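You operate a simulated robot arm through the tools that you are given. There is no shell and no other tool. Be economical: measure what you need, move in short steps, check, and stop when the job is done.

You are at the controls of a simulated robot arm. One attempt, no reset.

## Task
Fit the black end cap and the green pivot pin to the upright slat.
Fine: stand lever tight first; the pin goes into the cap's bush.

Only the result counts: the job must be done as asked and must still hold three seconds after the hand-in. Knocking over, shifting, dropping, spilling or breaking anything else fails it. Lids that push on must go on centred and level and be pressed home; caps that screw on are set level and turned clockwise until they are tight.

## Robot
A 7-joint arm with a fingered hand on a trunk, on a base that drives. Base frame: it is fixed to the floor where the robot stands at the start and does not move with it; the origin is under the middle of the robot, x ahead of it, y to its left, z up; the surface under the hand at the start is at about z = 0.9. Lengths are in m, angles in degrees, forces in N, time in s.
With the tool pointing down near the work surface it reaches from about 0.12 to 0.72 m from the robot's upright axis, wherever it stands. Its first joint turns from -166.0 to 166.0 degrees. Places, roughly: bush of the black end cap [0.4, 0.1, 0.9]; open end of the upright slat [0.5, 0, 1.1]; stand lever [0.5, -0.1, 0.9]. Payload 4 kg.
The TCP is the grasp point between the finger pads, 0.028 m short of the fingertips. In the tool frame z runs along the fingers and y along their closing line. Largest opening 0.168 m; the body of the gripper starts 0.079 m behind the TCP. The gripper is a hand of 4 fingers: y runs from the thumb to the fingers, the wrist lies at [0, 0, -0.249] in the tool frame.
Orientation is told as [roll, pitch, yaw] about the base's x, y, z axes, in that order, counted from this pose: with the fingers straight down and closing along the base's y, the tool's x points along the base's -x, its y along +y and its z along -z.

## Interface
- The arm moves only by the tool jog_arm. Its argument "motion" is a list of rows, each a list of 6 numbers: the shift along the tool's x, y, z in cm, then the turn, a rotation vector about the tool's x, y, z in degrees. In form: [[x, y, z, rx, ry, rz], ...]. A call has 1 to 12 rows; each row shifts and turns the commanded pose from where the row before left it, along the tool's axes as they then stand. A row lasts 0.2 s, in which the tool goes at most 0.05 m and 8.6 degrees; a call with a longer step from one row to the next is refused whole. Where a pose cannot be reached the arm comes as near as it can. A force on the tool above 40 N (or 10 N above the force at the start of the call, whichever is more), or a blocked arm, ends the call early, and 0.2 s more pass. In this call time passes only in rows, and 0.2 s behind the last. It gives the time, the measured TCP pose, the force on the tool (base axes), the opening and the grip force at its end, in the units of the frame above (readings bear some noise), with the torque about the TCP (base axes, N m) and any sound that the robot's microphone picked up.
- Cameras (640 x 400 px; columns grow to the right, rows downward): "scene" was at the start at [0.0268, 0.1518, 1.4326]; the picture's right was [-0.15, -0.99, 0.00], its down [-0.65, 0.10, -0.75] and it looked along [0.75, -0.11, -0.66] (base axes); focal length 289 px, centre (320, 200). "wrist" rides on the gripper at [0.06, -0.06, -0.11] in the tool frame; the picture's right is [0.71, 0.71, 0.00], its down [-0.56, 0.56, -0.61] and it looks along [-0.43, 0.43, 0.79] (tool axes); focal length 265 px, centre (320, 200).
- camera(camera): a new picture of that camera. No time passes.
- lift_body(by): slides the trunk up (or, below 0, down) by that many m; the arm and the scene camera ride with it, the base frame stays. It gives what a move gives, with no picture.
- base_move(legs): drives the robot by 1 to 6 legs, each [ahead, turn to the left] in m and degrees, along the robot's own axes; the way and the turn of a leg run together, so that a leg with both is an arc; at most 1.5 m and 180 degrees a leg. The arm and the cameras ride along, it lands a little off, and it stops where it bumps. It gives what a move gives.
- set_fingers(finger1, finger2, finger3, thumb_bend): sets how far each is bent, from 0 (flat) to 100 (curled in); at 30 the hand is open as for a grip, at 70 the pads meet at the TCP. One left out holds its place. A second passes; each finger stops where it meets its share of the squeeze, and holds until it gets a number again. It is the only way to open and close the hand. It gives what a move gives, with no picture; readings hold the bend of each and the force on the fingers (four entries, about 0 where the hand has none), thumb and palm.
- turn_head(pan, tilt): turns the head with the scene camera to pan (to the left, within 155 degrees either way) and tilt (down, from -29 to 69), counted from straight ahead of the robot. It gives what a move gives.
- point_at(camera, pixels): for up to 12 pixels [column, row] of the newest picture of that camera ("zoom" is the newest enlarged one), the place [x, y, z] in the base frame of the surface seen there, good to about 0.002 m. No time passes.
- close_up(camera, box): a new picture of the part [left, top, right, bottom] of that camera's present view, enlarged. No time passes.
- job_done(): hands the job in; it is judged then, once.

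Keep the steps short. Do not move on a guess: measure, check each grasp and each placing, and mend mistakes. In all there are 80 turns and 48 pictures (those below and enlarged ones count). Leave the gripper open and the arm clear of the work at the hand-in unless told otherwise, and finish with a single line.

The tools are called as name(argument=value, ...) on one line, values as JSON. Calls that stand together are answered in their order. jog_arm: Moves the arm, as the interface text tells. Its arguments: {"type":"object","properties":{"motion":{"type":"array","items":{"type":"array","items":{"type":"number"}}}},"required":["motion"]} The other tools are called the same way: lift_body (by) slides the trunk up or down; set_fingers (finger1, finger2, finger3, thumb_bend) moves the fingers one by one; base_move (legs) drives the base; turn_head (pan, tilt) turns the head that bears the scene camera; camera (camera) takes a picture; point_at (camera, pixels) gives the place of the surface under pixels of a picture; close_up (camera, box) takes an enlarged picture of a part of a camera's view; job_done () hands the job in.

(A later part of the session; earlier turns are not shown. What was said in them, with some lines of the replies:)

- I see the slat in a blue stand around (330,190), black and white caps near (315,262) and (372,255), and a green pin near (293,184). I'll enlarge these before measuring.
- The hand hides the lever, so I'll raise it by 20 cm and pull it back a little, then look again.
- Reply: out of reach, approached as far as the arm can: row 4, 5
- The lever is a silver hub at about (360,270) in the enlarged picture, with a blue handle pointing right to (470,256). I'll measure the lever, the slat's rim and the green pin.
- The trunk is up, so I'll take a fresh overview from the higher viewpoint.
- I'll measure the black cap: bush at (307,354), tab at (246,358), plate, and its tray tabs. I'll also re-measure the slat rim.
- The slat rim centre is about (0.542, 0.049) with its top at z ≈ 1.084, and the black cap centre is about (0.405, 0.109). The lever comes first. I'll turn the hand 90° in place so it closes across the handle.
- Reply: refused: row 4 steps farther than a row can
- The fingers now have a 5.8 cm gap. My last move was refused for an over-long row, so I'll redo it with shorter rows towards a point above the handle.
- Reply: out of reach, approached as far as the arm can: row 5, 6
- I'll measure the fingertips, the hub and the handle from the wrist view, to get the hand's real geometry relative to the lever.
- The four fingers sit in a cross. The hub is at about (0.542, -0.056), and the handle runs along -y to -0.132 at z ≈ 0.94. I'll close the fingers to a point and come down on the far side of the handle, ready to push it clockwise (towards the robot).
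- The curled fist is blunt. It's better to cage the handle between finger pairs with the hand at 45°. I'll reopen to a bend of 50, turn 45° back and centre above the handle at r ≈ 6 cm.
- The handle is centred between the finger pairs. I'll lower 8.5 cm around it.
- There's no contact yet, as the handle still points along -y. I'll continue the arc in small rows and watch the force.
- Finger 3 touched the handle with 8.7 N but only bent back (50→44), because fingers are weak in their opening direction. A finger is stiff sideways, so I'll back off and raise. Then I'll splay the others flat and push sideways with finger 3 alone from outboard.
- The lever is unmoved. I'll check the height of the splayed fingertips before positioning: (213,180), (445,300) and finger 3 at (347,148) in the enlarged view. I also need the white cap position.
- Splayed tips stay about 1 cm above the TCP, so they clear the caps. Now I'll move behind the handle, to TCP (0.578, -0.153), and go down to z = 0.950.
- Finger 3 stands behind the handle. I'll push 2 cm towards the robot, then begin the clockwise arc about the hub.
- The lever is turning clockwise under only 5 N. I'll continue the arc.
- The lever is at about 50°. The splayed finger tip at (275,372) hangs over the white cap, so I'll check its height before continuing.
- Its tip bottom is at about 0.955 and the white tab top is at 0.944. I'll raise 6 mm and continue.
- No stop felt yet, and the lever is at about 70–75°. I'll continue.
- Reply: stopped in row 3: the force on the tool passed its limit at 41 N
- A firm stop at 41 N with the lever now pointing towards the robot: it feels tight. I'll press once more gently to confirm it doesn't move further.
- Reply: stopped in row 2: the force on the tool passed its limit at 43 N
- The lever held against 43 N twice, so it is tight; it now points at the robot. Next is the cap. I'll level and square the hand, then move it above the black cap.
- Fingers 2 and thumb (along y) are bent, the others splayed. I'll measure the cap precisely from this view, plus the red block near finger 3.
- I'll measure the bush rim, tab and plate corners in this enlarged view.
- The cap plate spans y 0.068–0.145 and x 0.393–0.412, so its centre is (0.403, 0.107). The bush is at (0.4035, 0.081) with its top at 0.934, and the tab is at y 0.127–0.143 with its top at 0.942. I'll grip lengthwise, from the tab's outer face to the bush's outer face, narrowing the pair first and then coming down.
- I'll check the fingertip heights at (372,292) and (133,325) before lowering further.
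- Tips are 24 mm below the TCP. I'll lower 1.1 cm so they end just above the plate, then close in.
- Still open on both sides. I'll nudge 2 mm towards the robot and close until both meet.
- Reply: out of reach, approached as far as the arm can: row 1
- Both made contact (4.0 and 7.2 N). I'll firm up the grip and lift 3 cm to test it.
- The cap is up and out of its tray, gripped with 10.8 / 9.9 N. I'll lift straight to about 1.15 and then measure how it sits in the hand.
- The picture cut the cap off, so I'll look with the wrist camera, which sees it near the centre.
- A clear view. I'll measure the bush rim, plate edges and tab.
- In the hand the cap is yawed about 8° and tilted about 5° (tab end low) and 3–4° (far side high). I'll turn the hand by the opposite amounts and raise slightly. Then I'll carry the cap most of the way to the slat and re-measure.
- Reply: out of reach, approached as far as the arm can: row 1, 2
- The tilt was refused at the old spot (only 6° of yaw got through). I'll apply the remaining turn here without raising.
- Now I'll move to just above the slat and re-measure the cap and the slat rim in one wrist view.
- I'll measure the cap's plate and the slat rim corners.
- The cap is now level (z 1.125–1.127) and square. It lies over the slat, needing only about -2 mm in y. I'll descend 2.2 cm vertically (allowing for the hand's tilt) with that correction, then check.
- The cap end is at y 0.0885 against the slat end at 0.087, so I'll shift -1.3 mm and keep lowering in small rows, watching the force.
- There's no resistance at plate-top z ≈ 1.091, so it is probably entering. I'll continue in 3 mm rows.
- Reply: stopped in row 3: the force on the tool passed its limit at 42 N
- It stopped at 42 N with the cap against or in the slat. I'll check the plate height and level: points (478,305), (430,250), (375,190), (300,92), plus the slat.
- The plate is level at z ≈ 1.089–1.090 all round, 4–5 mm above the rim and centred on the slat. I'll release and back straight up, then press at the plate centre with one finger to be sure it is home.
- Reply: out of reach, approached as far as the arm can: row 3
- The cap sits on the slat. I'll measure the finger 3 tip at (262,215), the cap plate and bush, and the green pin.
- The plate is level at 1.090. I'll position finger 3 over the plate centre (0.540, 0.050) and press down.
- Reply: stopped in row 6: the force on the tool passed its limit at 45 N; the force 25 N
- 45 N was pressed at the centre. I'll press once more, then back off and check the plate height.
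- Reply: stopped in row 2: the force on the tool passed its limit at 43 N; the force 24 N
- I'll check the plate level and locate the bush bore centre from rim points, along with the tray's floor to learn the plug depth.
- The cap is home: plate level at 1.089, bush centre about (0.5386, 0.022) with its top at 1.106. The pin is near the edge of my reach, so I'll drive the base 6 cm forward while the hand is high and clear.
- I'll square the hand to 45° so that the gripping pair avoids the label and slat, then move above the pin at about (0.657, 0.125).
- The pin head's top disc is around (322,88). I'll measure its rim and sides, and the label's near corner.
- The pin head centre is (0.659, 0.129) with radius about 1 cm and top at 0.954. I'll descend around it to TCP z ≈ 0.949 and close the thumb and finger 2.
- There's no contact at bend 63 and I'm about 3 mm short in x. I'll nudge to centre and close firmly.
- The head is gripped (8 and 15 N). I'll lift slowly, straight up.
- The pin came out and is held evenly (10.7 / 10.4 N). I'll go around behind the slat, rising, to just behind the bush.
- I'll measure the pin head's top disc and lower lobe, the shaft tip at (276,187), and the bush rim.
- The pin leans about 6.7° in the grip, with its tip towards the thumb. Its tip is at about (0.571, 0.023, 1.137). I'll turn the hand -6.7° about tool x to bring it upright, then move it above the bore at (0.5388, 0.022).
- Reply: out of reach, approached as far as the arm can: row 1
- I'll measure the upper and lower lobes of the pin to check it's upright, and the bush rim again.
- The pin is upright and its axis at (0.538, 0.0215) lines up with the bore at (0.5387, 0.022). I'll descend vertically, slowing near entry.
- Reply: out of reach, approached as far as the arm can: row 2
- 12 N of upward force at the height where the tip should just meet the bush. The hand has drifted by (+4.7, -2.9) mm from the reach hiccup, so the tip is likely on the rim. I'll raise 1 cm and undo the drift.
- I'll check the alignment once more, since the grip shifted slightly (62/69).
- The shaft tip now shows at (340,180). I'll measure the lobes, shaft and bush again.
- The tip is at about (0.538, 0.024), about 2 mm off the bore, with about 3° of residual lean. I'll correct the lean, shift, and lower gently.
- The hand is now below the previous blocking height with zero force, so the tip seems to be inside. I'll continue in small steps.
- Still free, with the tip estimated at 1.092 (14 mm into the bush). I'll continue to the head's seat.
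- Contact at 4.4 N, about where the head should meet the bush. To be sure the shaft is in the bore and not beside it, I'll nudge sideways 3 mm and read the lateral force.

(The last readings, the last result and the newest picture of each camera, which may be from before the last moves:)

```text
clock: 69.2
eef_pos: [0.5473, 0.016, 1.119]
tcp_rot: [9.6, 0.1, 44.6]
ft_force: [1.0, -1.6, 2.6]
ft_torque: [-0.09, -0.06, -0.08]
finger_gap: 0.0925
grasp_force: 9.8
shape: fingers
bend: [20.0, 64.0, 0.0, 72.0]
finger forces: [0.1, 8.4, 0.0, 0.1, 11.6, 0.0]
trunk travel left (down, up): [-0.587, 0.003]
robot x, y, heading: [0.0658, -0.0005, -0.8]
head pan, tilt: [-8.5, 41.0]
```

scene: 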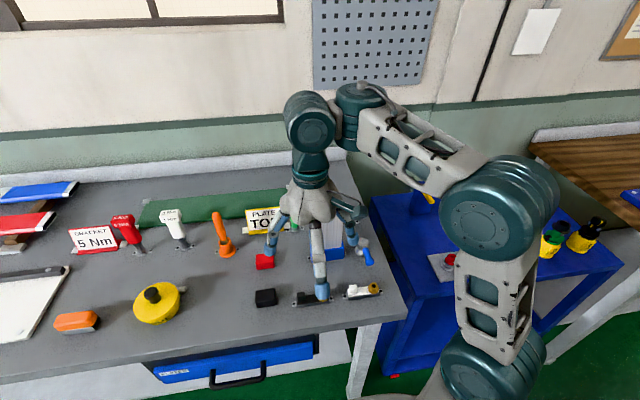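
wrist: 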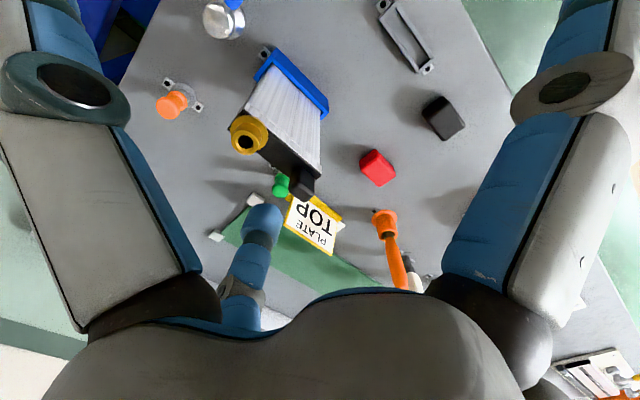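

The lateral force is symmetric (about ±7 N both ways), so the shaft is captive in the bore. I'll open the grip and lift clear straight along the pin.

set_fingers(finger2=50, thumb_bend=50)

jog_arm(motion=[[0, -0.17, 1.0, 0, 0, 0]])

```text
clock: 70.2
eef_pos: [0.5464, 0.0162, 1.1201]
tcp_rot: [9.7, 0.0, 44.6]
ft_force: [0.2, -0.1, 0.0]
ft_torque: [-0.03, 0.0, -0.01]
finger_gap: 0.1044
grasp_force: 0.1
shape: fingers
bend: [20.0, 50.0, 0.0, 50.0]
finger forces: [0.0, 0.1, 0.0, 0.0, 0.0, 0.1]
trunk travel left (down, up): [-0.587, 0.003]
robot x, y, heading: [0.0603, -0.0015, -0.8]
head pan, tilt: [-8.5, 41.0]
```

```text
clock: 70.6
eef_pos: [0.5456, 0.0171, 1.1106]
tcp_rot: [9.6, 0.0, 44.8]
ft_force: [0.2, 0.3, 0.4]
ft_torque: [-0.02, -0.02, 0.02]
finger_gap: 0.1044
grasp_force: 0.0
shape: fingers
bend: [20.0, 50.0, 0.0, 50.0]
finger forces: [0.1, 0.0, 0.0, 0.1, 0.0, 0.1]
trunk travel left (down, up): [-0.587, 0.003]
robot x, y, heading: [0.0624, -0.0011, -1.0]
head pan, tilt: [-8.5, 41.0]
```

That row went down 1 cm by mistake, with no contact made. Now I'll go straight up 6 cm and take a picture.

jog_arm(motion=[[0, 0.34, -2, 0, 0, 0], [0, 0.34, -2, 0, 0, 0], [0, 0.34, -2, 0, 0, 0]])

close_up(camera="wrist", box=[230, 60, 430, 220])

```text
clock: 71.4
eef_pos: [0.5461, 0.0169, 1.1682]
tcp_rot: [9.7, -0.1, 44.6]
ft_force: [0.5, 0.0, -0.5]
ft_torque: [0.01, 0.0, -0.03]
finger_gap: 0.1043
grasp_force: 0.1
shape: fingers
bend: [20.0, 50.0, 0.0, 50.0]
finger forces: [0.0, 0.0, 0.0, 0.0, 0.0, 0.2]
trunk travel left (down, up): [-0.587, 0.003]
robot x, y, heading: [0.0606, -0.0015, -0.9]
head pan, tilt: [-8.5, 41.0]
```

```text
2.50 times, centred on (330, 140) of wrist
```

zoom: 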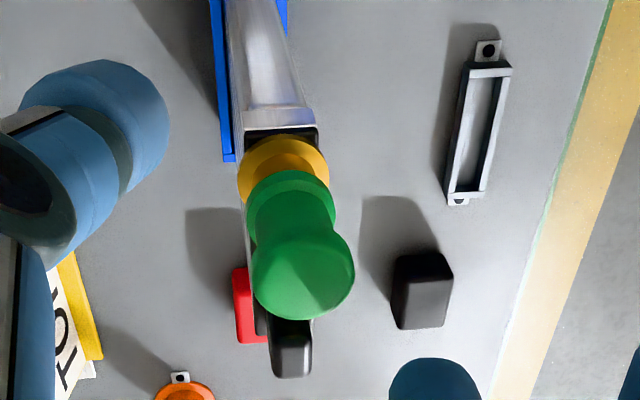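

The pin sits in the bush. I'll check its height, its uprightness and the cap level.

point_at(camera="zoom", pixels=[[262, 275], [345, 275], [303, 312], [303, 275], [303, 245], [252, 200], [328, 200], [285, 175], [285, 142], [250, 133], [312, 133], [290, 365]])

```text
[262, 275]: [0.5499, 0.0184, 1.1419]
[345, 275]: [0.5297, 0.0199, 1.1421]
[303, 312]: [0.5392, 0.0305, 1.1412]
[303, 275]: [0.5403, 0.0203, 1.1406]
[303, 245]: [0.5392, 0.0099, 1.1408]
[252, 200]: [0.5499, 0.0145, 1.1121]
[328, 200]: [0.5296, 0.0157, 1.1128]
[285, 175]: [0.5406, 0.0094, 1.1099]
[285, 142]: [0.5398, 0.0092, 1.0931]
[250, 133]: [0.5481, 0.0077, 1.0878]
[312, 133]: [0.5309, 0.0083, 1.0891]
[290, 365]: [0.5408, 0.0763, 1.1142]
```

The pin is upright, with a flat top at 1.141 and the lower rim close to the bush top. I'll press lightly on its head with finger 3 to make sure it is fully home. First I'll level the hand and offset it.

jog_arm(motion=[[0, 0.34, -2, 0, 0, 0], [0, 0.17, -1, 0, 0, 0], [0, 0, 0, 4.9, 0, 0], [0, 0, 0, 4.8, 0, 0], [2.2, 0.3, 0, 0, 0, 0], [2.2, 0.3, 0, 0, 0, 0]])

set_fingers(finger1=0, finger2=0, finger3=50, thumb_bend=0)

```text
clock: 72.8
eef_pos: [0.5111, -0.0119, 1.2009]
tcp_rot: [0.0, 0.0, 44.6]
ft_force: [-0.4, -0.3, -0.4]
ft_torque: [0.0, -0.01, 0.02]
finger_gap: 0.1043
grasp_force: 0.0
shape: fingers
bend: [20.0, 50.0, 0.0, 50.0]
finger forces: [0.0, 0.1, 0.0, 0.0, 0.1, 0.0]
trunk travel left (down, up): [-0.587, 0.003]
robot x, y, heading: [0.0628, -0.0018, -0.9]
head pan, tilt: [-8.5, 41.0]
```

```text
clock: 73.8
eef_pos: [0.5113, -0.0116, 1.1999]
tcp_rot: [0.0, -0.1, 44.7]
ft_force: [0.2, 0.5, 0.1]
ft_torque: [-0.02, 0.05, 0.0]
finger_gap: 0.1632
grasp_force: 0.0
shape: fingers
bend: [0.0, 0.0, 50.0, 0.0]
finger forces: [0.1, 0.1, 0.0, 0.1, 0.0, 0.1]
trunk travel left (down, up): [-0.587, 0.003]
robot x, y, heading: [0.062, -0.0026, -0.7]
head pan, tilt: [-8.5, 41.0]
```

The fingertip is over the pin head. I'll lower until contact and press.

jog_arm(motion=[[0, 0, 1.5, 0, 0, 0], [0, 0, 0.8, 0, 0, 0], [0, 0, 0.3, 0, 0, 0], [0, 0, 0.3, 0, 0, 0], [0, 0, 0.2, 0, 0, 0], [0, 0, 0.2, 0, 0, 0]])

```text
clock: 75.2
eef_pos: [0.5127, -0.0106, 1.1726]
tcp_rot: [-0.5, -0.9, 44.5]
ft_force: [1.0, -1.1, 22.7]
ft_torque: [0.84, -0.85, -0.08]
finger_gap: 0.1631
grasp_force: 11.9
shape: fingers
bend: [0.0, 0.0, 49.0, 0.0]
finger forces: [0.0, 0.0, 23.5, 0.1, 0.0, 0.0]
trunk travel left (down, up): [-0.587, 0.003]
robot x, y, heading: [0.061, -0.0004, -0.7]
head pan, tilt: [-8.5, 41.0]
stopped in row 6: the force on the tool passed its limit at 42 N (the readings are from after the stop); the commanded pose is now the measured one
```

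It took 42 N with the head top still at about 1.141, so the pin is home. I'll retreat straight up, then back towards the robot, and leave the hand open.

jog_arm(motion=[[0, 0, -1, 0, 0, 0], [0, 0, -2, 0, 0, 0], [2, 2, 0, 0, 0, 0], [2.5, 2.5, 0, 0, 0, 0], [2.5, 2.5, 0, 0, 0, 0], [2.5, 2.5, 0, 0, 0, 0]])

set_fingers(finger1=30, finger2=30, finger3=30, thumb_bend=30)

```text
clock: 76.6
eef_pos: [0.3768, -0.01, 1.1969]
tcp_rot: [-0.2, -0.6, 44.5]
ft_force: [-1.1, -0.4, 0.0]
ft_torque: [0.0, 0.02, -0.02]
finger_gap: 0.163
grasp_force: 0.1
shape: fingers
bend: [0.0, 0.0, 50.0, 0.0]
finger forces: [0.1, 0.0, 0.0, 0.0, 0.0, 0.0]
trunk travel left (down, up): [-0.587, 0.003]
robot x, y, heading: [0.0622, -0.0045, -0.7]
head pan, tilt: [-8.5, 41.0]
```

```text
clock: 77.6
eef_pos: [0.379, -0.0117, 1.1974]
tcp_rot: [-0.1, -0.7, 44.5]
ft_force: [-0.7, 0.2, -0.4]
ft_torque: [-0.04, 0.03, -0.05]
finger_gap: 0.1179
grasp_force: 0.0
shape: fingers
bend: [30.0, 30.0, 30.0, 30.0]
finger forces: [0.0, 0.1, 0.0, 0.0, 0.0, 0.0]
trunk travel left (down, up): [-0.587, 0.003]
robot x, y, heading: [0.0602, -0.0017, -0.8]
head pan, tilt: [-8.5, 41.0]
```

The lever is tight, the cap and pin are home, and the hand is open and clear. I'm handing the job in.

job_done()

```text
The job is handed in.
```

I tightened the stand lever first, then pressed the black end cap home on the slat and seated the green pivot pin in its bush; the hand was open and clear at hand-in.
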